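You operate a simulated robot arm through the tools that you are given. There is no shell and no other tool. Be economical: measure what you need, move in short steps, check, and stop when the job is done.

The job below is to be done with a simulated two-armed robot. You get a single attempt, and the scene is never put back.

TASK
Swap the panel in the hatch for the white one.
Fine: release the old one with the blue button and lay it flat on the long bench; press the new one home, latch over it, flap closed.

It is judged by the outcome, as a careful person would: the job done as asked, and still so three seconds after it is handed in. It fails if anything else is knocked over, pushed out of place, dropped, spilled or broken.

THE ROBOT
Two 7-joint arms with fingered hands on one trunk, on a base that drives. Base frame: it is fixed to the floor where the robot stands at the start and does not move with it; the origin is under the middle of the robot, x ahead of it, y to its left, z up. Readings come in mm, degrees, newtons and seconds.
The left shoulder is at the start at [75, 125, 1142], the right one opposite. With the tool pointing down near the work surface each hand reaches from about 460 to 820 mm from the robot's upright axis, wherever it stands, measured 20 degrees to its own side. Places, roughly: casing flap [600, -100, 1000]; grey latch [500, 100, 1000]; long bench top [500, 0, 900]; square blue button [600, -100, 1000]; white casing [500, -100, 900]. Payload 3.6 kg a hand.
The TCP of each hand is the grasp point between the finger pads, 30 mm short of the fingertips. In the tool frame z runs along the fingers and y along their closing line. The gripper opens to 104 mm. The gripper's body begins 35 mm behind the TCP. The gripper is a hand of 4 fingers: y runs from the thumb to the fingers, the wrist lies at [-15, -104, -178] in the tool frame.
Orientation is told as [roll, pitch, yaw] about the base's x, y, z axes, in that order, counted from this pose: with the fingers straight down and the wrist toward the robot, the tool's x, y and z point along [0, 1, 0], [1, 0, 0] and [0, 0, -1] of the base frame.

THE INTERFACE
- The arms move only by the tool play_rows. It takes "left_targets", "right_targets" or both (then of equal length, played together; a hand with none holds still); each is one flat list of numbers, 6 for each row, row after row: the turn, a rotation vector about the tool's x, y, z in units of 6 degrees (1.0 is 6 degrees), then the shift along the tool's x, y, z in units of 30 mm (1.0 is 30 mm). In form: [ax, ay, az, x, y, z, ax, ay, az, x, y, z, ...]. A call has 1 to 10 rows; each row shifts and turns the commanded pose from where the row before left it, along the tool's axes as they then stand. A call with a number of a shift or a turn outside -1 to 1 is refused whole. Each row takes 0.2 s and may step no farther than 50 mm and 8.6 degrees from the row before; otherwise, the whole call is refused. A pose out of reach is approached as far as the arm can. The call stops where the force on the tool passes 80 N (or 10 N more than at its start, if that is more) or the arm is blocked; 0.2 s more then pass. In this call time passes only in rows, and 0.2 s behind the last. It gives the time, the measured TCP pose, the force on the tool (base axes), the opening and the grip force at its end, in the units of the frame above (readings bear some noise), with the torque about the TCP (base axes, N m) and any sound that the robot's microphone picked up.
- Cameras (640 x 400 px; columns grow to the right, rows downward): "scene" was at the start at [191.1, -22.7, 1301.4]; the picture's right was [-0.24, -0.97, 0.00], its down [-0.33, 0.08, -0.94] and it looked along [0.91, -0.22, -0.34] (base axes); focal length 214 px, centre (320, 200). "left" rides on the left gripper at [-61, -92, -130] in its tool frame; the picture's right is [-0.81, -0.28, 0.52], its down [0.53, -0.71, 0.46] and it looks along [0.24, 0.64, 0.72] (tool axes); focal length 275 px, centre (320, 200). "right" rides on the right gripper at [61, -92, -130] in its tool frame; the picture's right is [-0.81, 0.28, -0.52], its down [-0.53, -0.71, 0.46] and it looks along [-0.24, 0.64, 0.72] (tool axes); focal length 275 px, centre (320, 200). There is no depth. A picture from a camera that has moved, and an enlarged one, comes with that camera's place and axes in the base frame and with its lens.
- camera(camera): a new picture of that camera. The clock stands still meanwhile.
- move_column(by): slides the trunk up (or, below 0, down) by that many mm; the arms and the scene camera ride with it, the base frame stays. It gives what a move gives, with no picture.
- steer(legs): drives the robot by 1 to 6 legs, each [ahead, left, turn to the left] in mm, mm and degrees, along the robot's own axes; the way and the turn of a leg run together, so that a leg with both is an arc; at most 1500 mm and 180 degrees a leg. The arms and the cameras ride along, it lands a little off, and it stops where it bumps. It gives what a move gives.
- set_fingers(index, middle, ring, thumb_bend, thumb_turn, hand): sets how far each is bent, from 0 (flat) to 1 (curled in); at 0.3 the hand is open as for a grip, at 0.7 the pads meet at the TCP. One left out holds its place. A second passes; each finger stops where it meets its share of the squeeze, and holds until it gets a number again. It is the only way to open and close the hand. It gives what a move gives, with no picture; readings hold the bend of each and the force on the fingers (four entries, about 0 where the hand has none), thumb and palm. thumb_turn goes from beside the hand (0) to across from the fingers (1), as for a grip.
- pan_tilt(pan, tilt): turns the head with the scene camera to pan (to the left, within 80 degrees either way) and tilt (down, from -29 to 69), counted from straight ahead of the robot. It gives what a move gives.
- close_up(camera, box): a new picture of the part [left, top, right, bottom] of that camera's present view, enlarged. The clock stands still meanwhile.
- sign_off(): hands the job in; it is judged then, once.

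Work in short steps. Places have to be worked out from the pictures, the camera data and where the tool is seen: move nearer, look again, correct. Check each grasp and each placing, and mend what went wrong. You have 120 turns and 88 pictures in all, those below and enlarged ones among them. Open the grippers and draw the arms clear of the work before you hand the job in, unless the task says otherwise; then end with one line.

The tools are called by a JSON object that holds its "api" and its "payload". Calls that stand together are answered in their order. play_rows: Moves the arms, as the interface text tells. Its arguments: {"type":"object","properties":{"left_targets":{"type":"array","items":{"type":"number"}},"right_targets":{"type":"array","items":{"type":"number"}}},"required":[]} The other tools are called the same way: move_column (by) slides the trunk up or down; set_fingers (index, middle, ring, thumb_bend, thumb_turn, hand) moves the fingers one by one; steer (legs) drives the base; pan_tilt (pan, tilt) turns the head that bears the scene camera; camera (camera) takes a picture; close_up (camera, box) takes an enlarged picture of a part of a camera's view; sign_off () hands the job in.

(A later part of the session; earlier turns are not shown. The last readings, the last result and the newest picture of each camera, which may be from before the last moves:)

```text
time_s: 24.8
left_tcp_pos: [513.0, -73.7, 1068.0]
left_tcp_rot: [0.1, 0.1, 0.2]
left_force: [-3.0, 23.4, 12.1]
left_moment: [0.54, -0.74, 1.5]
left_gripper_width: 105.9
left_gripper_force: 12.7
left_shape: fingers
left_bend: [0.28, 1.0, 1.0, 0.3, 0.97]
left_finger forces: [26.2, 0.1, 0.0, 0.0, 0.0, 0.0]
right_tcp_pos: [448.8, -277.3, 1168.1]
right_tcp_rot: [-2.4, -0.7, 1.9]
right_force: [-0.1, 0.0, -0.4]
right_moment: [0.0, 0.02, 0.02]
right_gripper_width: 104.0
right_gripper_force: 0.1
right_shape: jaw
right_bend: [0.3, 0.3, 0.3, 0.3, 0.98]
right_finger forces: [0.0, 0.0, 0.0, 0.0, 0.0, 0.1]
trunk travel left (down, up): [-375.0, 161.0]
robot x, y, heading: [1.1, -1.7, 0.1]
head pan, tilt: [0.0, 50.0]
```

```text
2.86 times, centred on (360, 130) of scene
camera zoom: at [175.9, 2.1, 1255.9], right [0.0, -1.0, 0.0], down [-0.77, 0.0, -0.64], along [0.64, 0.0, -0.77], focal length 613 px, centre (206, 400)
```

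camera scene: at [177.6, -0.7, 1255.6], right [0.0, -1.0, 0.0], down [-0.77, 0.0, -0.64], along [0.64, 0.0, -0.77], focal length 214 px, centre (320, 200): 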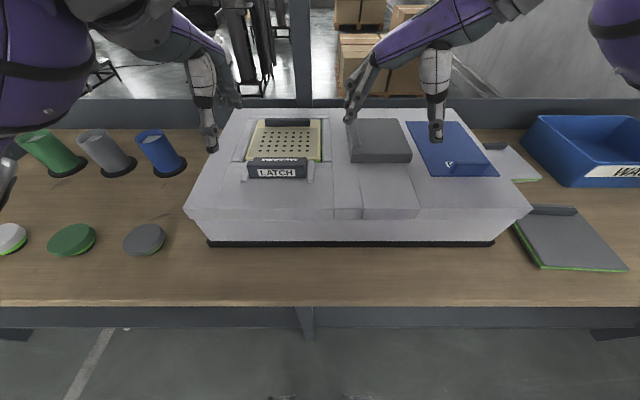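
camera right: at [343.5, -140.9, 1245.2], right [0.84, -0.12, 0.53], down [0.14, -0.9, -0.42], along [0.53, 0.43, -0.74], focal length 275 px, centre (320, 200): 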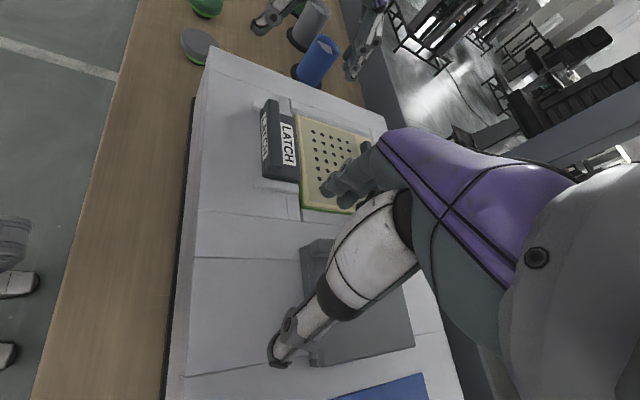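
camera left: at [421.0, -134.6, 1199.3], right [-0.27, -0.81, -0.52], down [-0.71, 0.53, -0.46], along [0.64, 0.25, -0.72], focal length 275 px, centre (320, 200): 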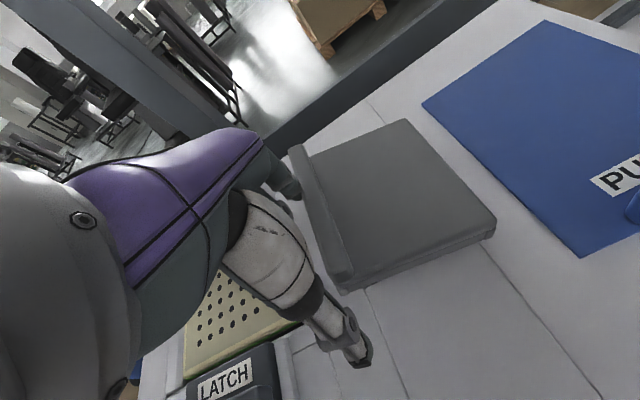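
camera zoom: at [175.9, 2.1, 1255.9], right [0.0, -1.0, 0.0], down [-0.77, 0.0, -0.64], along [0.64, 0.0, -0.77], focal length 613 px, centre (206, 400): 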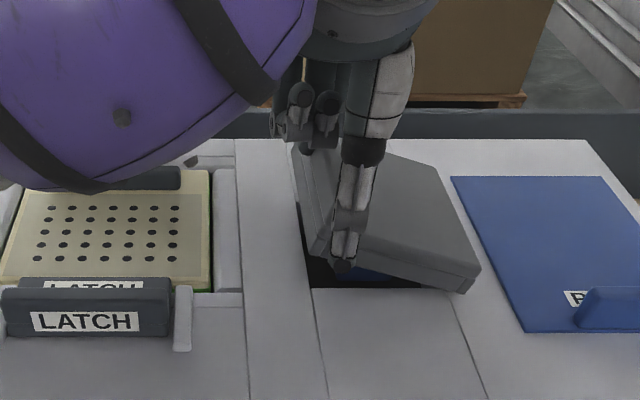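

It's opening, with blue visible underneath. Continue along the arc.

{"api": "play_rows", "payload": {"left_targets": [0, 0, 0, -0.18, 0, -0.36, 0, 0, 0, -0.22, 0, -0.36, 0, 0, 0, -0.27, 0, -0.33, 0, 0, 0, -0.3, 0, -0.31, 0, 0, 0, -0.33, 0, -0.28]}}

{"api": "close_up", "payload": {"camera": "scene", "box": [260, 60, 460, 200]}}

```text
time_s: 26.0
left_tcp_pos: [513.8, -115.0, 1118.2]
left_tcp_rot: [-0.1, 0.0, 0.0]
left_force: [-2.0, 5.0, 8.5]
left_moment: [0.09, -0.54, 0.32]
left_gripper_width: 105.7
left_gripper_force: 4.6
left_shape: fingers
left_bend: [0.29, 1.0, 1.0, 0.3, 0.97]
left_finger forces: [9.5, 0.0, 0.0, 0.0, 0.0, 0.1]
right_tcp_pos: [449.0, -279.8, 1166.1]
right_tcp_rot: [-2.2, -0.6, 1.9]
right_force: [-0.1, -0.3, 0.0]
right_moment: [0.0, 0.04, 0.02]
right_gripper_width: 104.0
right_gripper_force: 0.1
right_shape: jaw
right_bend: [0.3, 0.3, 0.3, 0.3, 0.98]
right_finger forces: [0.0, 0.0, 0.0, 0.0, 0.1, 0.0]
trunk travel left (down, up): [-375.0, 161.0]
robot x, y, heading: [-1.4, 0.7, 0.2]
head pan, tilt: [0.0, 50.0]
```

```text
2.86 times, centred on (360, 130) of scene
camera zoom: at [176.6, -0.4, 1255.8], right [0.0, -1.0, 0.0], down [-0.77, 0.0, -0.64], along [0.64, 0.0, -0.77], focal length 613 px, centre (206, 400)
```

zoom: 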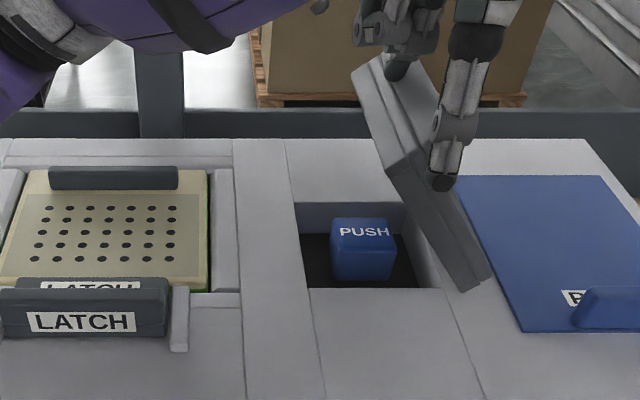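

Flap at ~55°, PUSH button exposed. Push it past vertical.

{"api": "play_rows", "payload": {"left_targets": [0, 0, 0, -0.36, 0, -0.2, 0, 0, 0, -0.4, 0, -0.15, 0, 0, 0, -0.4, 0, -0.05, 0, 0, 0, -0.4, 0, 0, 0, 0, 0, -0.4, 0, 0]}}

{"api": "close_up", "payload": {"camera": "scene", "box": [260, 60, 460, 200]}}

```text
time_s: 27.2
left_tcp_pos: [514.2, -173.7, 1131.1]
left_tcp_rot: [0.0, 0.0, 0.0]
left_force: [-1.1, 1.3, 4.8]
left_moment: [-0.01, -0.29, 0.02]
left_gripper_width: 105.1
left_gripper_force: 2.5
left_shape: fingers
left_bend: [0.29, 1.0, 1.0, 0.3, 0.97]
left_finger forces: [4.7, 0.1, 0.1, 0.1, 0.0, 0.1]
right_tcp_pos: [449.3, -279.8, 1166.2]
right_tcp_rot: [-2.2, -0.5, 2.0]
right_force: [0.4, -0.8, -0.2]
right_moment: [0.02, -0.02, 0.02]
right_gripper_width: 103.7
right_gripper_force: 0.1
right_shape: jaw
right_bend: [0.3, 0.3, 0.3, 0.3, 0.98]
right_finger forces: [0.0, 0.0, 0.0, 0.0, 0.0, 0.0]
trunk travel left (down, up): [-375.0, 161.0]
robot x, y, heading: [-0.2, -1.1, 0.1]
head pan, tilt: [0.0, 50.0]
```

```text
2.86 times, centred on (360, 130) of scene
camera zoom: at [177.1, -0.9, 1255.7], right [0.0, -1.0, 0.0], down [-0.77, 0.0, -0.64], along [0.64, 0.0, -0.77], focal length 613 px, centre (206, 400)
```

zoom: 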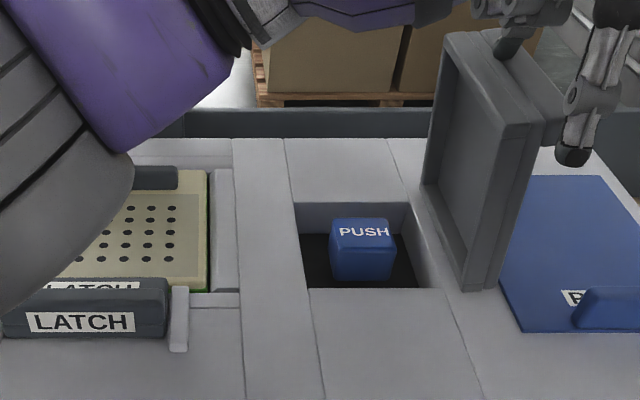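

Nearly vertical. Nudge it a bit further.

{"api": "play_rows", "payload": {"left_targets": [0, 0, 0, -0.4, 0, 0.1, 0, 0, 0, -0.4, 0, 0.15, 0, 0, 0, -0.4, 0, 0.2]}}

{"api": "close_up", "payload": {"camera": "scene", "box": [260, 60, 460, 200]}}

```text
time_s: 27.9
left_tcp_pos: [516.6, -200.3, 1124.5]
left_tcp_rot: [-0.5, -0.2, 0.0]
left_force: [-1.1, 6.8, 7.0]
left_moment: [-1.47, -0.19, -1.09]
left_gripper_width: 103.3
left_gripper_force: 4.5
left_shape: fingers
left_bend: [0.3, 1.0, 1.0, 0.3, 0.97]
left_finger forces: [8.3, 0.0, 0.0, 0.1, 0.0, 0.0]
right_tcp_pos: [452.1, -288.8, 1165.0]
right_tcp_rot: [-2.2, -0.2, 0.4]
right_force: [-1.6, -10.1, 1.9]
right_moment: [1.02, -0.19, 0.4]
right_gripper_width: 104.1
right_gripper_force: 0.0
right_shape: jaw
right_bend: [0.3, 0.3, 0.3, 0.3, 0.98]
right_finger forces: [0.1, 0.0, 0.0, 0.1, 0.0, 0.0]
trunk travel left (down, up): [-375.0, 161.0]
robot x, y, heading: [-1.2, -0.6, -0.2]
head pan, tilt: [0.0, 50.0]
stopped in row 3 (left hand): the force on the tool passed its limit at 96 N (the readings are from after the stop); the commanded pose is now the measured one
```

```text
2.86 times, centred on (360, 130) of scene
camera zoom: at [176.9, -1.3, 1255.7], right [0.0, -1.0, 0.0], down [-0.77, 0.0, -0.64], along [0.64, 0.0, -0.77], focal length 613 px, centre (206, 400)
```

zoom: 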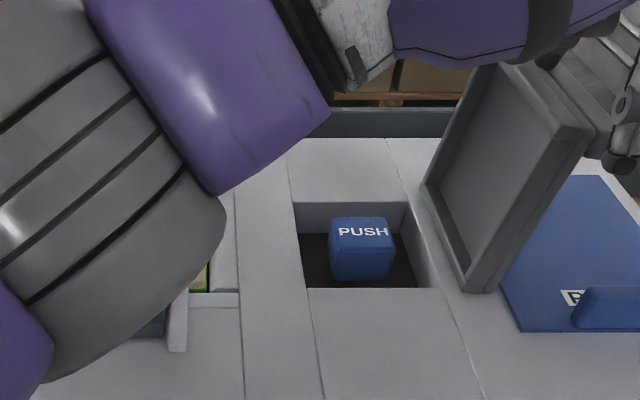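

The two hands touched lightly. Back the left hand off and see whether the flap stays open.

{"api": "play_rows", "payload": {"left_targets": [0, 0, 0, 0.4, 0, 0, 0, 0, 0, 0.6, 0, -0.3, 0, 0, 0, 0.9, 0, -0.3, 0, 0, 0, 0.9, 0, -0.3, 0, 0, 0, 0.9, 0, -0.3, 0, 0, 0, 0.9, 0, 0, 0, 0, 0, 0.9, 0, 0, 0, 0, 0, 0.9, 0, 0]}}

{"api": "camera", "payload": {"camera": "scene"}}

```text
time_s: 29.7
left_tcp_pos: [518.3, -6.0, 1157.2]
left_tcp_rot: [-0.5, 0.0, 0.1]
left_force: [-0.1, -0.4, 1.1]
left_moment: [-0.01, 0.05, 0.0]
left_gripper_width: 103.2
left_gripper_force: 0.1
left_shape: fingers
left_bend: [0.3, 1.0, 1.0, 0.3, 0.97]
left_finger forces: [0.0, 0.1, 0.0, 0.0, 0.1, 0.1]
right_tcp_pos: [452.4, -287.3, 1165.6]
right_tcp_rot: [-2.4, -0.1, 0.7]
right_force: [0.4, 0.4, -0.1]
right_moment: [0.02, -0.01, -0.01]
right_gripper_width: 104.0
right_gripper_force: 0.0
right_shape: jaw
right_bend: [0.3, 0.3, 0.3, 0.3, 0.98]
right_finger forces: [0.0, 0.0, 0.1, 0.0, 0.0, 0.1]
trunk travel left (down, up): [-375.0, 161.0]
robot x, y, heading: [1.1, -3.9, -0.1]
head pan, tilt: [0.0, 50.0]
```

```text
54 pictures are left
camera scene: at [177.4, -0.1, 1255.7], right [0.0, -1.0, 0.0], down [-0.77, 0.0, -0.64], along [0.64, 0.0, -0.77], focal length 214 px, centre (320, 200)
```

scene: 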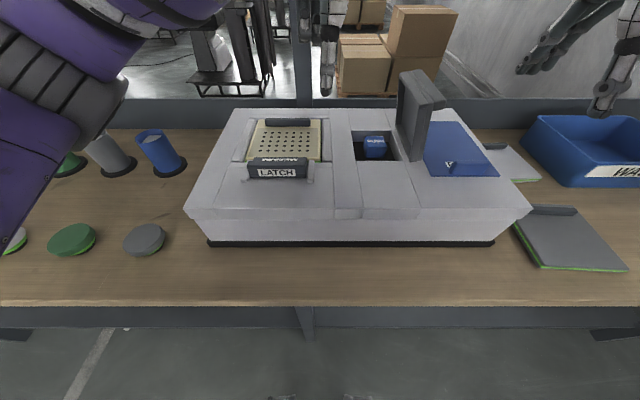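

The flap stays open by itself. Button top judged near (568, −117, ~980). Form an index-thumb poke and bring the left hand above it.

{"api": "set_fingers", "payload": {"hand": "left", "index": 0.7, "thumb_bend": 0.7}}

{"api": "play_rows", "payload": {"left_targets": [0, 0, 0, -0.82, 0.41, 0.5, 0, 0, 0, -0.82, 0.41, 0.5, 0, 0, 0, -0.82, 0.41, 0.5, 0, 0, 0, -0.82, 0.41, 0.5]}}

{"api": "camera", "payload": {"camera": "left"}}

{"api": "close_up", "payload": {"camera": "scene", "box": [260, 60, 460, 200]}}

```text
time_s: 30.7
left_tcp_pos: [518.5, -8.0, 1157.6]
left_tcp_rot: [-0.5, 0.0, 0.2]
left_force: [0.3, -1.1, -0.2]
left_moment: [-0.01, 0.01, 0.0]
left_gripper_width: 1.7
left_gripper_force: 0.1
left_shape: fingers
left_bend: [0.7, 1.0, 1.0, 0.7, 0.97]
left_finger forces: [0.0, 0.0, 0.1, 0.0, 0.0, 0.0]
right_tcp_pos: [451.1, -287.9, 1164.8]
right_tcp_rot: [-2.3, 0.0, 0.7]
right_force: [0.3, 0.2, -0.3]
right_moment: [0.03, 0.03, 0.04]
right_gripper_width: 104.0
right_gripper_force: 0.1
right_shape: jaw
right_bend: [0.3, 0.3, 0.3, 0.3, 0.98]
right_finger forces: [0.0, 0.0, 0.0, 0.1, 0.0, 0.1]
trunk travel left (down, up): [-375.0, 161.0]
robot x, y, heading: [2.9, -0.6, -0.1]
head pan, tilt: [0.0, 50.0]
```

```text
time_s: 31.7
left_tcp_pos: [567.0, -106.7, 1099.3]
left_tcp_rot: [-0.5, 0.0, 0.1]
left_force: [-0.1, -0.1, -0.6]
left_moment: [0.01, -0.01, -0.02]
left_gripper_width: 1.4
left_gripper_force: 0.1
left_shape: fingers
left_bend: [0.7, 1.0, 1.0, 0.7, 0.97]
left_finger forces: [0.1, 0.1, 0.0, 0.0, 0.0, 0.0]
right_tcp_pos: [453.0, -288.4, 1163.4]
right_tcp_rot: [-2.3, -0.1, 0.7]
right_force: [-0.3, 0.5, -0.2]
right_moment: [0.02, -0.01, -0.01]
right_gripper_width: 104.0
right_gripper_force: 0.1
right_shape: jaw
right_bend: [0.3, 0.3, 0.3, 0.3, 0.98]
right_finger forces: [0.0, 0.1, 0.0, 0.0, 0.0, 0.0]
trunk travel left (down, up): [-375.0, 161.0]
robot x, y, heading: [1.2, -4.0, -0.3]
head pan, tilt: [0.0, 50.0]
```

```text
53 pictures are left
camera left: at [474.8, -167.5, 1228.5], right [-0.27, -0.81, -0.51], down [-0.71, 0.53, -0.46], along [0.64, 0.24, -0.73], focal length 275 px, centre (320, 200)
```

left: 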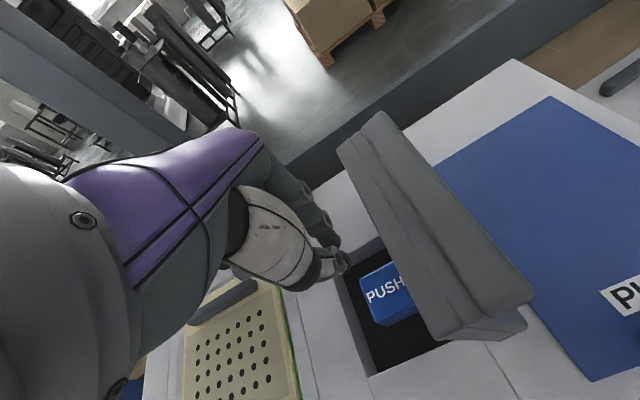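

```text
2.86 times, centred on (360, 130) of scene
camera zoom: at [177.7, -1.5, 1255.6], right [0.0, -1.0, 0.0], down [-0.77, 0.0, -0.64], along [0.64, 0.0, -0.77], focal length 613 px, centre (206, 400)
```

zoom: 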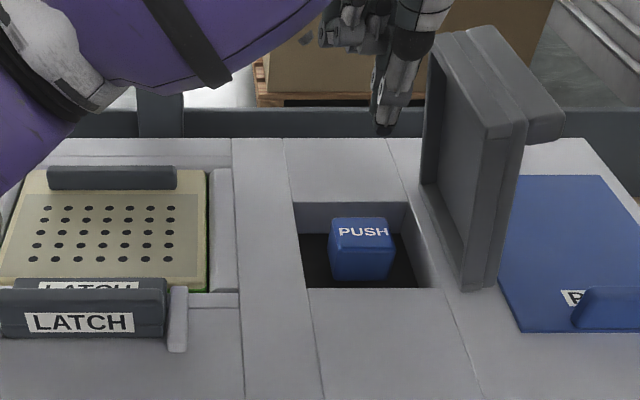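

Fingertip is nearly over the button. Small shift and descend toward it.

{"api": "play_rows", "payload": {"left_targets": [0, 0, 0, -0.05, 0.15, 0.8, 0, 0, 0, 0, 0, 0.8, 0, 0, 0, 0, 0, 0.7]}}

{"api": "close_up", "payload": {"camera": "scene", "box": [260, 60, 460, 200]}}

```text
time_s: 32.5
left_tcp_pos: [572.2, -108.8, 1028.3]
left_tcp_rot: [-0.4, 0.0, 0.0]
left_force: [0.6, -0.1, -1.0]
left_moment: [-0.04, 0.01, -0.03]
left_gripper_width: 1.1
left_gripper_force: 0.1
left_shape: fingers
left_bend: [0.7, 1.0, 1.0, 0.7, 0.97]
left_finger forces: [0.1, 0.0, 0.0, 0.0, 0.0, 0.0]
right_tcp_pos: [453.1, -288.7, 1164.7]
right_tcp_rot: [-2.3, -0.1, 0.8]
right_force: [0.3, 0.3, 0.0]
right_moment: [0.01, -0.03, -0.01]
right_gripper_width: 103.9
right_gripper_force: 0.1
right_shape: jaw
right_bend: [0.3, 0.3, 0.3, 0.3, 0.98]
right_finger forces: [0.0, 0.0, 0.0, 0.0, 0.1, 0.1]
trunk travel left (down, up): [-375.0, 161.0]
robot x, y, heading: [-3.3, 0.7, -0.1]
head pan, tilt: [0.0, 50.0]
```

```text
2.86 times, centred on (360, 130) of scene
camera zoom: at [177.7, -0.9, 1255.6], right [0.0, -1.0, 0.0], down [-0.77, 0.0, -0.64], along [0.64, 0.0, -0.77], focal length 613 px, centre (206, 400)
```

zoom: 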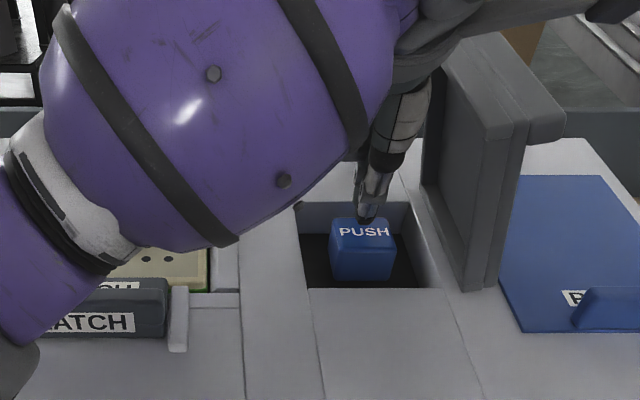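

Fingertip is right over the button. Press down in small steps.

{"api": "play_rows", "payload": {"left_targets": [0, 0, 0, 0, 0, 0.35, 0, 0, 0, 0, 0, 0.3]}}

{"api": "close_up", "payload": {"camera": "scene", "box": [260, 60, 460, 200]}}

```text
time_s: 33.1
left_tcp_pos: [568.6, -108.7, 1017.2]
left_tcp_rot: [-0.6, -0.7, -0.1]
left_force: [-6.8, 2.5, 34.1]
left_moment: [-0.27, 0.52, -0.11]
left_gripper_width: 0.0
left_gripper_force: 17.9
left_shape: fingers
left_bend: [0.69, 1.0, 1.0, 0.71, 0.98]
left_finger forces: [0.6, 0.0, 0.0, 0.1, 34.8, 0.1]
right_tcp_pos: [448.5, -287.2, 1167.0]
right_tcp_rot: [-2.4, -0.2, 0.7]
right_force: [-0.6, -0.3, -1.0]
right_moment: [0.04, 0.0, 0.02]
right_gripper_width: 103.5
right_gripper_force: 0.0
right_shape: jaw
right_bend: [0.3, 0.3, 0.3, 0.3, 0.98]
right_finger forces: [0.1, 0.0, 0.0, 0.0, 0.0, 0.1]
trunk travel left (down, up): [-375.0, 161.0]
robot x, y, heading: [-0.3, -1.1, 0.0]
head pan, tilt: [0.0, 50.0]
heard: click
```

```text
2.86 times, centred on (360, 130) of scene
camera zoom: at [173.5, 0.1, 1256.6], right [0.0, -1.0, 0.0], down [-0.76, 0.0, -0.65], along [0.65, 0.0, -0.76], focal length 613 px, centre (206, 400)
```

zoom: 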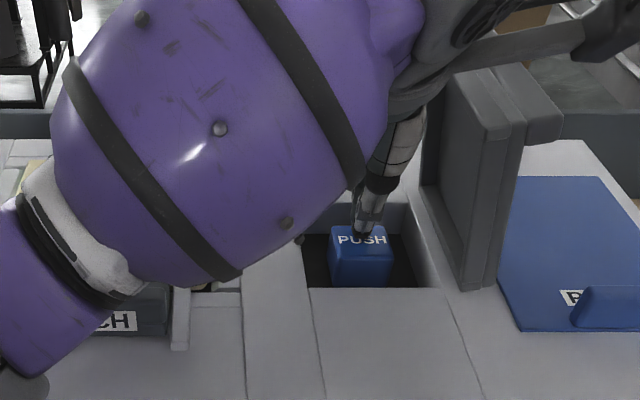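

A click at 34 N. Retreat the left hand and look at the hatch.

{"api": "play_rows", "payload": {"left_targets": [0, 0, 0, 0, 0, -0.7, 0, 0, 0, 0, 0, -0.9, 0, 0, 0, 0, 0, -1, 0, 0, 0, 0.3, 0, -1, 0, 0, 0, 0.9, -0.3, -0.2, 0, 0, 0, 0.9, -0.3, 0, 0, 0, 0, 0.9, -0.3, 0, 0, 0, 0, 0.9, -0.3, 0, 0, 0, 0, 0.9, 0, 0, 0, 0, 0, 0.9, 0, 0]}}

{"api": "close_up", "payload": {"camera": "scene", "box": [200, 80, 460, 230]}}

{"api": "camera", "payload": {"camera": "left"}}

```text
time_s: 35.3
left_tcp_pos: [535.0, 64.7, 1123.6]
left_tcp_rot: [-0.4, 0.0, -0.1]
left_force: [-0.4, 0.1, -0.3]
left_moment: [0.01, -0.03, 0.0]
left_gripper_width: 1.0
left_gripper_force: 0.0
left_shape: fingers
left_bend: [0.7, 1.0, 1.0, 0.7, 0.97]
left_finger forces: [0.0, 0.0, 0.1, 0.0, 0.1, 0.0]
right_tcp_pos: [451.4, -287.6, 1164.5]
right_tcp_rot: [-2.3, -0.1, 0.6]
right_force: [0.6, 0.2, 0.1]
right_moment: [0.01, 0.03, 0.0]
right_gripper_width: 103.9
right_gripper_force: 0.0
right_shape: jaw
right_bend: [0.3, 0.3, 0.3, 0.3, 0.98]
right_finger forces: [0.0, 0.0, 0.1, 0.1, 0.0, 0.0]
trunk travel left (down, up): [-375.0, 161.0]
robot x, y, heading: [-2.9, 0.2, -0.1]
head pan, tilt: [0.0, 50.0]
```

```text
2.46 times, centred on (330, 155) of scene
camera zoom: at [177.4, -0.2, 1255.7], right [0.0, -1.0, 0.0], down [-0.77, 0.0, -0.64], along [0.64, 0.0, -0.77], focal length 528 px, centre (295, 311)
```

zoom: 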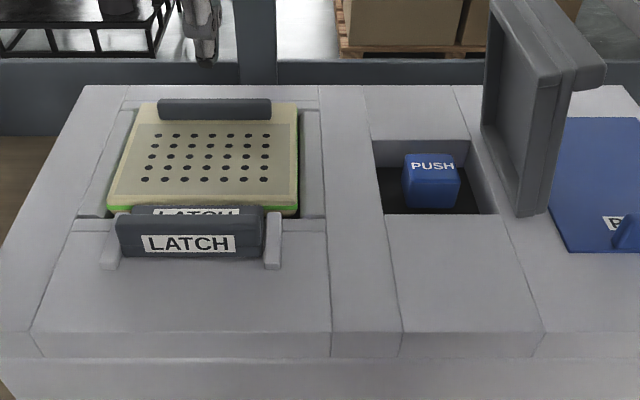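

```text
48 pictures are left
camera left: at [443.0, 3.4, 1253.9], right [-0.27, -0.81, -0.51], down [-0.71, 0.53, -0.46], along [0.64, 0.24, -0.73], focal length 275 px, centre (320, 200)
```

left: 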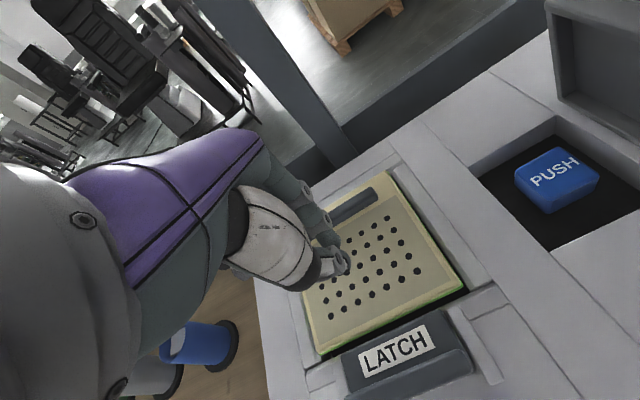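

Panel has popped up. Open the left hand and bring it above the panel's ridge (≈ x 610, y 70).

{"api": "set_fingers", "payload": {"hand": "left", "index": 0.3, "middle": 0.3, "ring": 0.3, "thumb_bend": 0.3}}

{"api": "play_rows", "payload": {"left_targets": [0, 0, 0, 0.05, 0.85, 0, 0, 0, 0, 0.05, 0.85, 0.4, 0, 0, 0, 0.05, 0.8, 0.8]}}

{"api": "camera", "payload": {"camera": "left"}}

{"api": "close_up", "payload": {"camera": "scene", "box": [200, 50, 400, 190]}}

```text
time_s: 36.3
left_tcp_pos: [535.5, 62.8, 1123.3]
left_tcp_rot: [-0.4, 0.0, 0.1]
left_force: [-0.4, -0.2, -0.7]
left_moment: [0.0, 0.0, 0.04]
left_gripper_width: 102.5
left_gripper_force: 0.1
left_shape: fingers
left_bend: [0.3, 0.3, 0.3, 0.3, 0.97]
left_finger forces: [0.0, 0.0, 0.0, 0.0, 0.0, 0.0]
right_tcp_pos: [452.0, -288.1, 1163.9]
right_tcp_rot: [-2.3, 0.0, 0.6]
right_force: [0.6, -0.2, -0.1]
right_moment: [0.01, 0.01, -0.01]
right_gripper_width: 103.9
right_gripper_force: 0.0
right_shape: jaw
right_bend: [0.3, 0.3, 0.3, 0.3, 0.98]
right_finger forces: [0.0, 0.0, 0.1, 0.0, 0.1, 0.0]
trunk travel left (down, up): [-375.0, 161.0]
robot x, y, heading: [-1.1, -1.3, -0.0]
head pan, tilt: [0.0, 50.0]
```

```text
time_s: 37.1
left_tcp_pos: [611.1, 67.6, 1086.2]
left_tcp_rot: [-0.4, 0.0, 0.1]
left_force: [0.7, 0.5, 0.1]
left_moment: [0.0, 0.0, -0.01]
left_gripper_width: 102.8
left_gripper_force: 0.1
left_shape: fingers
left_bend: [0.3, 0.3, 0.3, 0.3, 0.97]
left_finger forces: [0.1, 0.0, 0.0, 0.0, 0.0, 0.1]
right_tcp_pos: [452.6, -288.0, 1163.7]
right_tcp_rot: [-2.2, 0.0, 0.7]
right_force: [0.2, 0.1, 0.1]
right_moment: [0.01, 0.01, 0.01]
right_gripper_width: 103.7
right_gripper_force: 0.1
right_shape: jaw
right_bend: [0.3, 0.3, 0.3, 0.3, 0.98]
right_finger forces: [0.1, 0.1, 0.0, 0.1, 0.1, 0.1]
trunk travel left (down, up): [-375.0, 161.0]
robot x, y, heading: [-0.6, 3.9, -0.1]
head pan, tilt: [0.0, 50.0]
```

```text
47 pictures are left
camera left: at [518.9, 6.8, 1216.9], right [-0.27, -0.81, -0.51], down [-0.71, 0.53, -0.46], along [0.64, 0.24, -0.73], focal length 275 px, centre (320, 200)
```

left: 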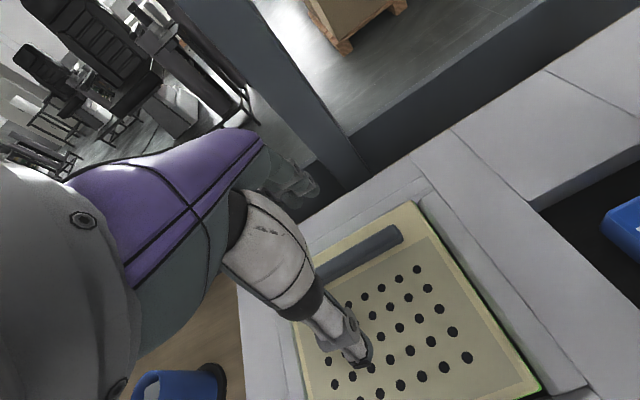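

```text
2.86 times, centred on (300, 120) of scene
camera zoom: at [178.1, -0.8, 1255.5], right [0.0, -1.0, 0.0], down [-0.77, 0.0, -0.64], along [0.64, 0.0, -0.77], focal length 613 px, centre (377, 429)
```

zoom: 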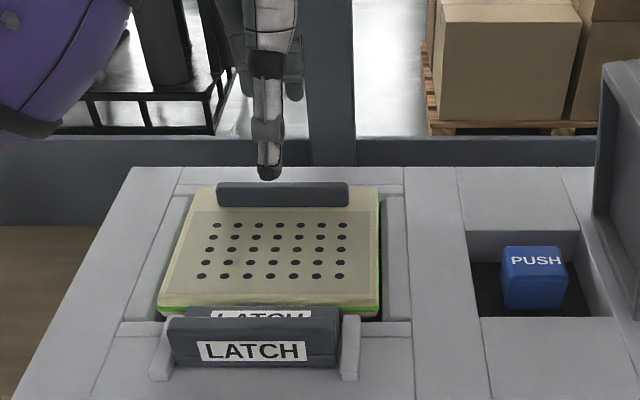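

Hand is centred on the ridge. Descend 46 mm and grip.

{"api": "play_rows", "payload": {"left_targets": [0, 0, 0, 0.05, 0.1, 0.8, 0, 0, 0, 0, 0, 0.75]}}

{"api": "set_fingers", "payload": {"hand": "left", "index": 0.7, "middle": 0.7, "ring": 0.7, "thumb_bend": 0.7}}

{"api": "close_up", "payload": {"camera": "left", "box": [200, 120, 580, 400]}}

```text
time_s: 37.7
left_tcp_pos: [613.6, 68.3, 1040.4]
left_tcp_rot: [-0.4, -0.1, 0.1]
left_force: [0.1, 0.3, 0.3]
left_moment: [-0.02, -0.01, 0.0]
left_gripper_width: 103.0
left_gripper_force: 0.0
left_shape: fingers
left_bend: [0.3, 0.3, 0.3, 0.3, 0.97]
left_finger forces: [0.0, 0.0, 0.0, 0.0, 0.0, 0.0]
right_tcp_pos: [452.7, -288.2, 1163.9]
right_tcp_rot: [-2.3, -0.1, 0.6]
right_force: [-1.1, 0.5, -1.5]
right_moment: [0.0, -0.03, -0.01]
right_gripper_width: 103.7
right_gripper_force: 0.0
right_shape: jaw
right_bend: [0.3, 0.3, 0.3, 0.3, 0.98]
right_finger forces: [0.0, 0.0, 0.0, 0.1, 0.1, 0.1]
trunk travel left (down, up): [-375.0, 161.0]
robot x, y, heading: [1.8, -2.3, 0.2]
head pan, tilt: [0.0, 50.0]
```

```text
time_s: 38.7
left_tcp_pos: [617.0, 69.0, 1040.0]
left_tcp_rot: [-0.5, -0.2, 0.1]
left_force: [19.8, -0.2, 9.1]
left_moment: [0.05, -0.73, -0.19]
left_gripper_width: 10.9
left_gripper_force: 11.0
left_shape: fingers
left_bend: [0.63, 0.63, 0.65, 0.7, 0.97]
left_finger forces: [7.7, 8.9, 5.2, 0.1, 0.0, 0.0]
right_tcp_pos: [453.9, -288.9, 1163.5]
right_tcp_rot: [-2.3, 0.0, 0.8]
right_force: [0.4, 0.4, 0.5]
right_moment: [0.0, -0.03, -0.02]
right_gripper_width: 103.6
right_gripper_force: 0.1
right_shape: jaw
right_bend: [0.3, 0.3, 0.3, 0.3, 0.98]
right_finger forces: [0.0, 0.0, 0.0, 0.0, 0.0, 0.0]
trunk travel left (down, up): [-375.0, 161.0]
robot x, y, heading: [-0.2, 0.7, 0.0]
head pan, tilt: [0.0, 50.0]
```

```text
1.43 times, centred on (390, 260) of left
camera zoom: at [523.4, 7.9, 1171.7], right [-0.27, -0.81, -0.51], down [-0.71, 0.53, -0.46], along [0.65, 0.24, -0.72], focal length 393 px, centre (220, 114)
```

zoom: 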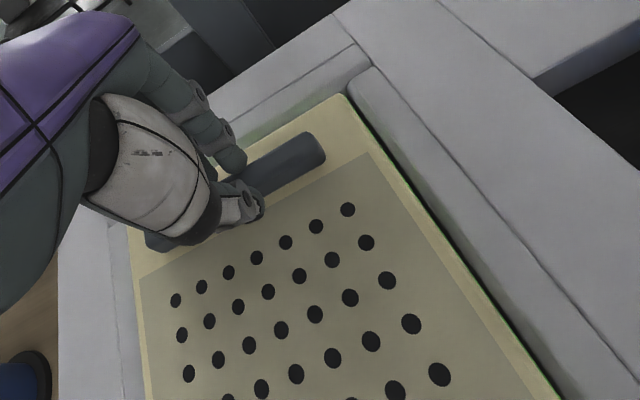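

Fingers touch the ridge but the thumb hasn't reached. Curl the thumb further.

{"api": "set_fingers", "payload": {"hand": "left", "thumb_bend": 0.9, "index": 0.75, "middle": 0.75, "ring": 0.75}}

{"api": "play_rows", "payload": {"left_targets": [0, 0, 0, 0, 0, -0.2, 0, 0, 0, 0, 0, -0.3]}}

{"api": "close_up", "payload": {"camera": "scene", "box": [200, 50, 400, 190]}}

```text
time_s: 39.7
left_tcp_pos: [614.1, 68.5, 1039.3]
left_tcp_rot: [-0.4, 0.1, 0.1]
left_force: [14.1, 1.3, 4.4]
left_moment: [0.03, -0.47, -0.14]
left_gripper_width: 0.2
left_gripper_force: 6.5
left_shape: fingers
left_bend: [0.73, 0.59, 0.75, 0.83, 0.97]
left_finger forces: [0.1, 13.0, 0.0, 0.0, 0.1, 0.1]
right_tcp_pos: [453.8, -288.7, 1164.2]
right_tcp_rot: [-2.3, 0.0, 0.7]
right_force: [0.4, 0.3, 0.1]
right_moment: [-0.04, 0.01, 0.02]
right_gripper_width: 103.8
right_gripper_force: 0.1
right_shape: jaw
right_bend: [0.3, 0.3, 0.3, 0.3, 0.98]
right_finger forces: [0.1, 0.0, 0.0, 0.1, 0.0, 0.0]
trunk travel left (down, up): [-375.0, 161.0]
robot x, y, heading: [-0.2, 1.3, -0.2]
head pan, tilt: [0.0, 50.0]
```

```text
time_s: 40.3
left_tcp_pos: [614.7, 68.9, 1056.0]
left_tcp_rot: [-0.4, 0.0, 0.1]
left_force: [9.4, -1.2, 0.3]
left_moment: [-0.02, -0.31, -0.14]
left_gripper_width: 0.0
left_gripper_force: 5.3
left_shape: fingers
left_bend: [0.73, 0.61, 0.75, 0.83, 0.97]
left_finger forces: [0.0, 9.7, 0.0, 0.0, 0.1, 0.0]
right_tcp_pos: [453.8, -288.0, 1162.5]
right_tcp_rot: [-2.2, 0.1, 0.7]
right_force: [1.0, -0.1, 0.1]
right_moment: [0.01, -0.01, 0.0]
right_gripper_width: 103.8
right_gripper_force: 0.2
right_shape: jaw
right_bend: [0.3, 0.3, 0.3, 0.3, 0.98]
right_finger forces: [0.0, 0.0, 0.0, 0.0, 0.0, 0.0]
trunk travel left (down, up): [-375.0, 161.0]
robot x, y, heading: [2.0, 2.1, -0.0]
head pan, tilt: [0.0, 50.0]
```

```text
2.86 times, centred on (300, 120) of scene
camera zoom: at [178.6, -0.9, 1255.5], right [0.0, -1.0, 0.0], down [-0.77, 0.0, -0.64], along [0.64, 0.0, -0.77], focal length 613 px, centre (377, 429)
```

zoom: 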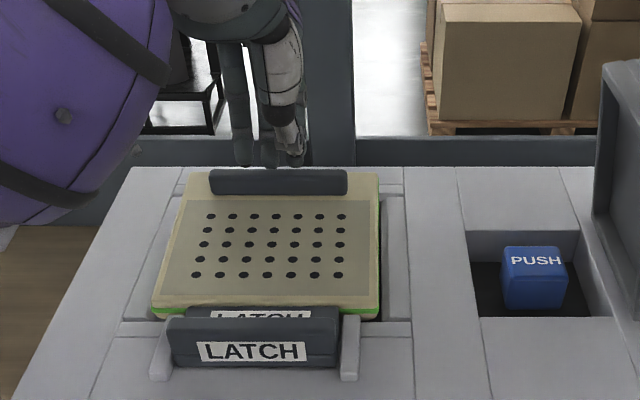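

Grip was too high and slipped off the ridge top; panel still in the hatch. Open, and go lower with force checks.

{"api": "set_fingers", "payload": {"hand": "left", "index": 0.3, "middle": 0.3, "ring": 0.3, "thumb_bend": 0.3}}

{"api": "play_rows", "payload": {"left_targets": [0, 0, 0, 0.1, 0.1, 0.5, 0, 0, 0, 0, 0, 0.3, 0, 0, 0, 0, 0, 0.1]}}

{"api": "close_up", "payload": {"camera": "left", "box": [200, 120, 580, 400]}}

```text
time_s: 41.3
left_tcp_pos: [613.1, 70.3, 1055.4]
left_tcp_rot: [-0.4, -0.1, 0.0]
left_force: [1.1, -0.5, 0.7]
left_moment: [0.02, 0.0, -0.03]
left_gripper_width: 102.6
left_gripper_force: 0.1
left_shape: fingers
left_bend: [0.3, 0.3, 0.3, 0.3, 0.97]
left_finger forces: [0.0, 0.0, 0.0, 0.1, 0.0, 0.1]
right_tcp_pos: [451.9, -287.5, 1163.4]
right_tcp_rot: [-2.3, -0.2, 0.7]
right_force: [0.4, 0.3, -0.7]
right_moment: [0.0, -0.02, -0.01]
right_gripper_width: 103.8
right_gripper_force: 0.0
right_shape: jaw
right_bend: [0.3, 0.3, 0.3, 0.3, 0.98]
right_finger forces: [0.0, 0.0, 0.1, 0.1, 0.1, 0.1]
trunk travel left (down, up): [-375.0, 161.0]
robot x, y, heading: [0.4, -2.1, -0.2]
head pan, tilt: [0.0, 50.0]
```

```text
time_s: 42.1
left_tcp_pos: [616.8, 72.0, 1029.0]
left_tcp_rot: [-0.4, -0.1, 0.1]
left_force: [0.1, -0.4, -0.7]
left_moment: [-0.03, 0.04, 0.0]
left_gripper_width: 103.0
left_gripper_force: 0.2
left_shape: fingers
left_bend: [0.3, 0.3, 0.3, 0.3, 0.97]
left_finger forces: [0.0, 0.0, 0.0, 0.0, 0.0, 0.0]
right_tcp_pos: [452.0, -287.0, 1165.2]
right_tcp_rot: [-2.3, 0.0, 0.7]
right_force: [0.0, 1.3, 0.4]
right_moment: [0.03, 0.01, 0.0]
right_gripper_width: 103.7
right_gripper_force: 0.0
right_shape: jaw
right_bend: [0.3, 0.3, 0.3, 0.3, 0.98]
right_finger forces: [0.1, 0.1, 0.0, 0.1, 0.0, 0.2]
trunk travel left (down, up): [-375.0, 161.0]
robot x, y, heading: [-0.1, 1.0, 0.0]
head pan, tilt: [0.0, 50.0]
```

```text
1.43 times, centred on (390, 260) of left
camera zoom: at [524.5, 10.8, 1159.3], right [-0.27, -0.81, -0.51], down [-0.71, 0.53, -0.46], along [0.65, 0.24, -0.73], focal length 393 px, centre (220, 114)
```

zoom: 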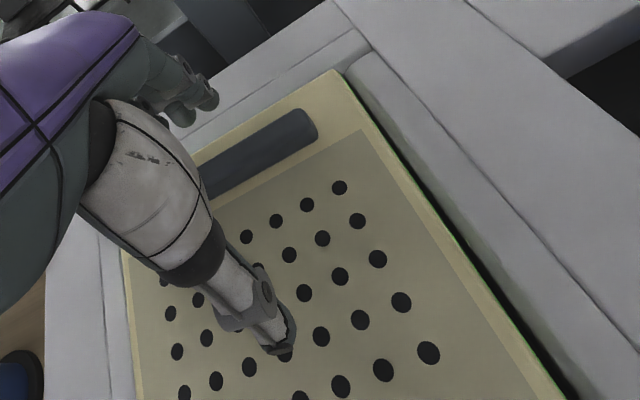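

No contact yet; lower another 9 mm.

{"api": "play_rows", "payload": {"left_targets": [0, 0, 0, 0, 0, 0.15, 0, 0, 0, 0, 0, 0.15]}}

```text
time_s: 42.7
left_tcp_pos: [616.9, 72.4, 1019.8]
left_tcp_rot: [-0.4, -0.2, 0.1]
left_force: [1.5, -0.1, 4.5]
left_moment: [-0.01, 0.25, -0.01]
left_gripper_width: 103.5
left_gripper_force: 3.2
left_shape: fingers
left_bend: [0.3, 0.3, 0.3, 0.29, 0.97]
left_finger forces: [0.0, 0.0, 0.0, 0.1, 4.6, 0.0]
right_tcp_pos: [452.5, -288.3, 1163.6]
right_tcp_rot: [-2.3, -0.1, 0.6]
right_force: [-0.6, 0.8, 0.1]
right_moment: [0.01, 0.02, 0.0]
right_gripper_width: 103.8
right_gripper_force: 0.0
right_shape: jaw
right_bend: [0.3, 0.3, 0.3, 0.3, 0.98]
right_finger forces: [0.1, 0.0, 0.0, 0.0, 0.0, 0.1]
trunk travel left (down, up): [-375.0, 161.0]
robot x, y, heading: [-1.6, 1.0, 0.1]
head pan, tilt: [0.0, 50.0]
```

Thumb touches the panel (top ≈ 990). Raise 4 mm and close.

{"api": "play_rows", "payload": {"left_targets": [0, 0, 0, 0, 0, -0.13]}}

{"api": "set_fingers", "payload": {"hand": "left", "index": 0.75, "middle": 0.75, "ring": 0.75, "thumb_bend": 0.75}}

{"api": "close_up", "payload": {"camera": "left", "box": [200, 120, 580, 400]}}

```text
time_s: 43.1
left_tcp_pos: [616.2, 74.0, 1023.4]
left_tcp_rot: [-0.3, 0.0, 0.2]
left_force: [-0.2, -0.8, 1.0]
left_moment: [0.01, 0.06, 0.02]
left_gripper_width: 103.3
left_gripper_force: 0.2
left_shape: fingers
left_bend: [0.3, 0.3, 0.3, 0.3, 0.97]
left_finger forces: [0.0, 0.1, 0.1, 0.1, 0.6, 0.0]
right_tcp_pos: [452.1, -286.0, 1164.5]
right_tcp_rot: [-2.4, 0.0, 0.7]
right_force: [-0.6, 0.3, 0.3]
right_moment: [0.0, -0.01, -0.03]
right_gripper_width: 103.5
right_gripper_force: 0.2
right_shape: jaw
right_bend: [0.3, 0.3, 0.3, 0.3, 0.98]
right_finger forces: [0.1, 0.0, 0.1, 0.0, 0.1, 0.0]
trunk travel left (down, up): [-375.0, 161.0]
robot x, y, heading: [-1.7, 1.3, 0.2]
head pan, tilt: [0.0, 50.0]
```

```text
time_s: 44.1
left_tcp_pos: [618.9, 72.9, 1024.4]
left_tcp_rot: [-0.5, -0.3, 0.1]
left_force: [30.3, 2.1, 5.6]
left_moment: [0.11, -1.08, -0.46]
left_gripper_width: 9.2
left_gripper_force: 25.8
left_shape: fingers
left_bend: [0.59, 0.5, 0.62, 0.72, 0.97]
left_finger forces: [12.9, 19.6, 13.0, 0.0, 4.9, 0.0]
right_tcp_pos: [453.2, -287.2, 1164.8]
right_tcp_rot: [-2.3, 0.0, 0.7]
right_force: [-0.3, -0.4, -0.2]
right_moment: [0.01, -0.02, 0.01]
right_gripper_width: 103.8
right_gripper_force: 0.1
right_shape: jaw
right_bend: [0.3, 0.3, 0.3, 0.3, 0.98]
right_finger forces: [0.0, 0.1, 0.0, 0.0, 0.0, 0.1]
trunk travel left (down, up): [-375.0, 161.0]
robot x, y, heading: [-0.1, -2.6, 0.0]
head pan, tilt: [0.0, 50.0]
```

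```text
1.43 times, centred on (390, 260) of left
camera zoom: at [526.2, 12.4, 1155.4], right [-0.27, -0.82, -0.51], down [-0.71, 0.53, -0.47], along [0.65, 0.24, -0.72], focal length 393 px, centre (220, 114)
```

zoom: 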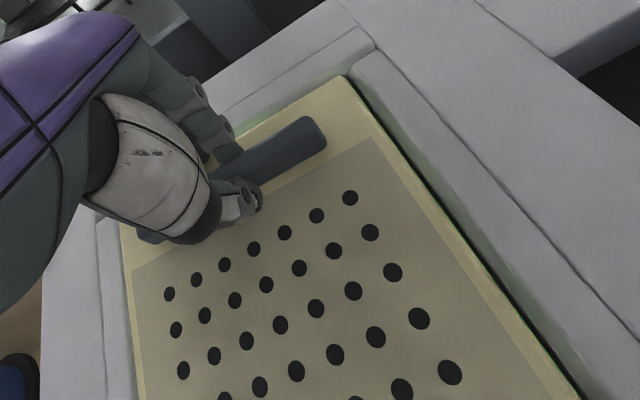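

Both sides touch, but unbalanced (fingers pull 30 N toward the robot). Shift hand 6 mm forward to balance, then lift slightly.

{"api": "play_rows", "payload": {"left_targets": [0, 0, 0, 0, 0.2, 0, 0, 0, 0, 0, 0.15, 0]}}

{"api": "play_rows", "payload": {"left_targets": [0, 0, 0, 0, 0, -0.3, 0, 0, 0, 0, 0, -0.3]}}

{"api": "close_up", "payload": {"camera": "scene", "box": [200, 50, 400, 190]}}

```text
time_s: 44.7
left_tcp_pos: [626.9, 80.8, 1024.9]
left_tcp_rot: [-0.8, -0.2, 0.2]
left_force: [6.7, -15.0, 7.2]
left_moment: [-0.47, -0.17, -0.47]
left_gripper_width: 9.0
left_gripper_force: 16.5
left_shape: fingers
left_bend: [0.71, 0.53, 0.67, 0.69, 0.95]
left_finger forces: [5.2, 9.3, 6.6, 0.0, 12.8, 0.1]
right_tcp_pos: [452.8, -280.4, 1167.0]
right_tcp_rot: [-2.6, -0.2, 0.7]
right_force: [-0.2, -0.1, 0.0]
right_moment: [-0.04, 0.03, 0.0]
right_gripper_width: 103.8
right_gripper_force: 0.0
right_shape: jaw
right_bend: [0.3, 0.3, 0.3, 0.3, 0.98]
right_finger forces: [0.1, 0.1, 0.1, 0.0, 0.0, 0.0]
trunk travel left (down, up): [-375.0, 161.0]
robot x, y, heading: [-1.1, 2.2, 0.1]
head pan, tilt: [0.0, 50.0]
```

```text
time_s: 45.3
left_tcp_pos: [626.5, 83.9, 1039.8]
left_tcp_rot: [-0.5, 0.0, 0.6]
left_force: [7.8, -3.6, -0.8]
left_moment: [-0.03, -0.41, -0.32]
left_gripper_width: 9.9
left_gripper_force: 15.7
left_shape: fingers
left_bend: [0.71, 0.53, 0.68, 0.68, 0.95]
left_finger forces: [4.7, 10.9, 5.1, 0.1, 10.6, 0.0]
right_tcp_pos: [450.1, -279.3, 1167.4]
right_tcp_rot: [-2.7, -0.2, 0.7]
right_force: [0.2, 0.0, -0.8]
right_moment: [-0.01, 0.01, 0.03]
right_gripper_width: 103.9
right_gripper_force: 0.1
right_shape: jaw
right_bend: [0.3, 0.3, 0.3, 0.3, 0.98]
right_finger forces: [0.1, 0.0, 0.1, 0.0, 0.1, 0.1]
trunk travel left (down, up): [-375.0, 161.0]
robot x, y, heading: [-3.2, 2.0, 0.1]
head pan, tilt: [0.0, 50.0]
```

```text
2.86 times, centred on (300, 120) of scene
camera zoom: at [175.6, 8.4, 1255.7], right [0.0, -1.0, 0.01], down [-0.77, -0.01, -0.64], along [0.64, -0.01, -0.77], focal length 613 px, centre (377, 429)
```

zoom: 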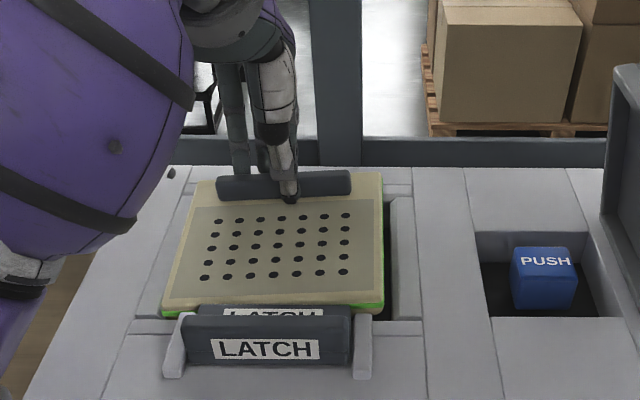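

Panel's far side is rising in the grip. Continue lifting with a little forward motion to clear the latch.

{"api": "play_rows", "payload": {"left_targets": [0, 0, 0, 0, 0.1, -0.4, 0, 0, 0, 0, 0.1, -0.4, 0, 0, 0, 0, 0, -0.5, 0, 0, 0, 0, 0, -0.5]}}

{"api": "close_up", "payload": {"camera": "scene", "box": [200, 50, 400, 190]}}

```text
time_s: 46.3
left_tcp_pos: [632.6, 71.2, 1093.7]
left_tcp_rot: [-0.6, 0.0, 0.0]
left_force: [-0.2, 0.8, -1.6]
left_moment: [0.03, -0.11, -0.03]
left_gripper_width: 9.1
left_gripper_force: 10.6
left_shape: fingers
left_bend: [0.72, 0.55, 0.73, 0.67, 0.94]
left_finger forces: [5.4, 5.1, 0.0, 0.1, 10.7, 0.0]
right_tcp_pos: [451.4, -287.8, 1164.9]
right_tcp_rot: [-2.4, -0.2, 0.6]
right_force: [-0.3, 1.0, 0.2]
right_moment: [0.0, -0.02, 0.0]
right_gripper_width: 103.5
right_gripper_force: 0.0
right_shape: jaw
right_bend: [0.3, 0.3, 0.3, 0.3, 0.98]
right_finger forces: [0.0, 0.0, 0.1, 0.1, 0.1, 0.0]
trunk travel left (down, up): [-375.0, 161.0]
robot x, y, heading: [-1.7, 1.3, -0.2]
head pan, tilt: [0.0, 50.0]
```

```text
2.86 times, centred on (300, 120) of scene
camera zoom: at [177.3, 0.2, 1255.7], right [0.0, -1.0, 0.0], down [-0.77, 0.0, -0.64], along [0.64, 0.0, -0.77], focal length 613 px, centre (377, 429)
```

zoom: 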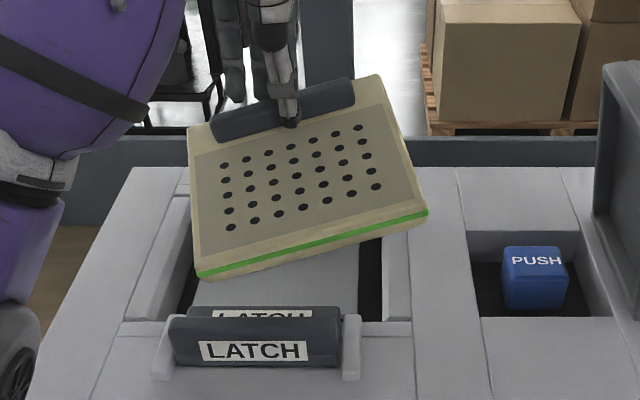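

The panel is free but tilted in a two-finger pinch. Tighten the grip, then raise the column to clear the open flap.

{"api": "set_fingers", "payload": {"hand": "left", "index": 0.9, "middle": 0.9, "ring": 0.9, "thumb_bend": 0.85}}

{"api": "move_column", "payload": {"by": 150}}

{"api": "pan_tilt", "payload": {"pan": -50, "tilt": 40}}

{"api": "camera", "payload": {"camera": "scene"}}

{"api": "camera", "payload": {"camera": "left"}}

```text
time_s: 47.3
left_tcp_pos: [633.5, 72.3, 1093.7]
left_tcp_rot: [-0.3, 0.0, 0.0]
left_force: [-0.5, -0.2, -1.5]
left_moment: [0.07, -0.06, 0.0]
left_gripper_width: 7.8
left_gripper_force: 25.2
left_shape: fingers
left_bend: [0.75, 0.64, 0.9, 0.71, 0.9]
left_finger forces: [11.7, 13.3, 0.1, 0.0, 24.9, 0.0]
right_tcp_pos: [452.2, -287.5, 1164.2]
right_tcp_rot: [-2.3, -0.1, 0.6]
right_force: [0.3, -0.9, 0.3]
right_moment: [-0.02, -0.03, -0.02]
right_gripper_width: 103.8
right_gripper_force: 0.0
right_shape: jaw
right_bend: [0.3, 0.3, 0.3, 0.3, 0.98]
right_finger forces: [0.0, 0.0, 0.1, 0.1, 0.0, 0.1]
trunk travel left (down, up): [-375.0, 161.0]
robot x, y, heading: [-1.8, -1.4, -0.2]
head pan, tilt: [0.0, 50.0]
```

```text
time_s: 49.1
left_tcp_pos: [633.1, 71.8, 1242.7]
left_tcp_rot: [-0.4, 0.1, 0.1]
left_force: [1.3, 0.0, -1.9]
left_moment: [0.07, -0.03, -0.01]
left_gripper_width: 7.5
left_gripper_force: 25.0
left_shape: fingers
left_bend: [0.75, 0.64, 0.9, 0.71, 0.9]
left_finger forces: [11.8, 13.3, 0.0, 0.1, 25.1, 0.1]
right_tcp_pos: [452.3, -288.4, 1313.1]
right_tcp_rot: [-2.4, 0.1, 0.5]
right_force: [-0.1, -0.4, -0.9]
right_moment: [-0.01, 0.03, 0.01]
right_gripper_width: 103.6
right_gripper_force: 0.1
right_shape: jaw
right_bend: [0.3, 0.3, 0.3, 0.3, 0.98]
right_finger forces: [0.0, 0.0, 0.0, 0.0, 0.1, 0.1]
trunk travel left (down, up): [-525.0, 11.0]
robot x, y, heading: [-0.9, -1.7, 0.0]
head pan, tilt: [0.0, 50.0]
```

```text
time_s: 50.3
left_tcp_pos: [632.3, 72.3, 1245.2]
left_tcp_rot: [-0.4, 0.0, 0.0]
left_force: [0.1, 0.0, -0.9]
left_moment: [0.04, -0.03, 0.02]
left_gripper_width: 7.5
left_gripper_force: 25.4
left_shape: fingers
left_bend: [0.75, 0.64, 0.9, 0.71, 0.9]
left_finger forces: [11.9, 13.2, 0.1, 0.1, 25.0, 0.1]
right_tcp_pos: [451.4, -288.1, 1313.7]
right_tcp_rot: [-2.3, -0.2, 0.7]
right_force: [-0.1, -0.4, -0.7]
right_moment: [0.04, -0.03, -0.01]
right_gripper_width: 103.9
right_gripper_force: 0.1
right_shape: jaw
right_bend: [0.3, 0.3, 0.3, 0.3, 0.98]
right_finger forces: [0.0, 0.0, 0.0, 0.0, 0.1, 0.0]
trunk travel left (down, up): [-525.0, 11.0]
robot x, y, heading: [1.0, -5.9, 0.0]
head pan, tilt: [-50.0, 40.0]
```

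```text
39 pictures are left
camera scene: at [68.8, -65.8, 1436.6], right [-0.77, -0.64, 0.0], down [-0.41, 0.49, -0.77], along [0.49, -0.59, -0.64], focal length 214 px, centre (320, 200)
```

scene: 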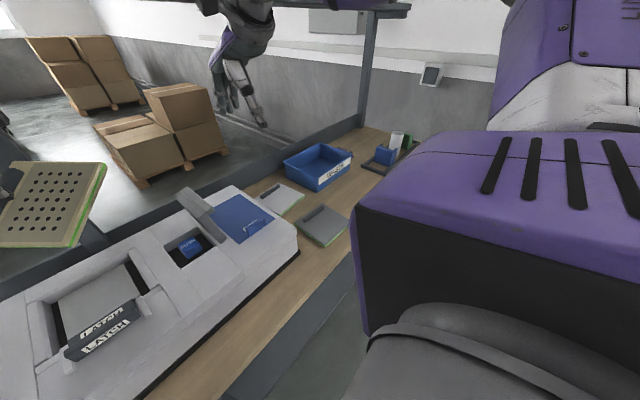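

```text
38 pictures are left
camera left: at [540.6, 11.1, 1375.9], right [-0.27, -0.81, -0.51], down [-0.71, 0.53, -0.46], along [0.64, 0.24, -0.73], focal length 275 px, centre (320, 200)
```

left: 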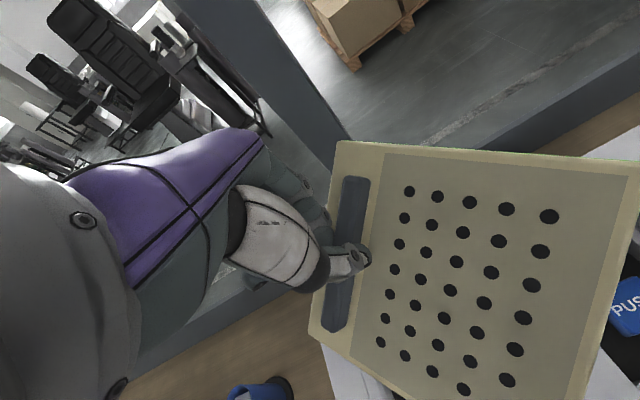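

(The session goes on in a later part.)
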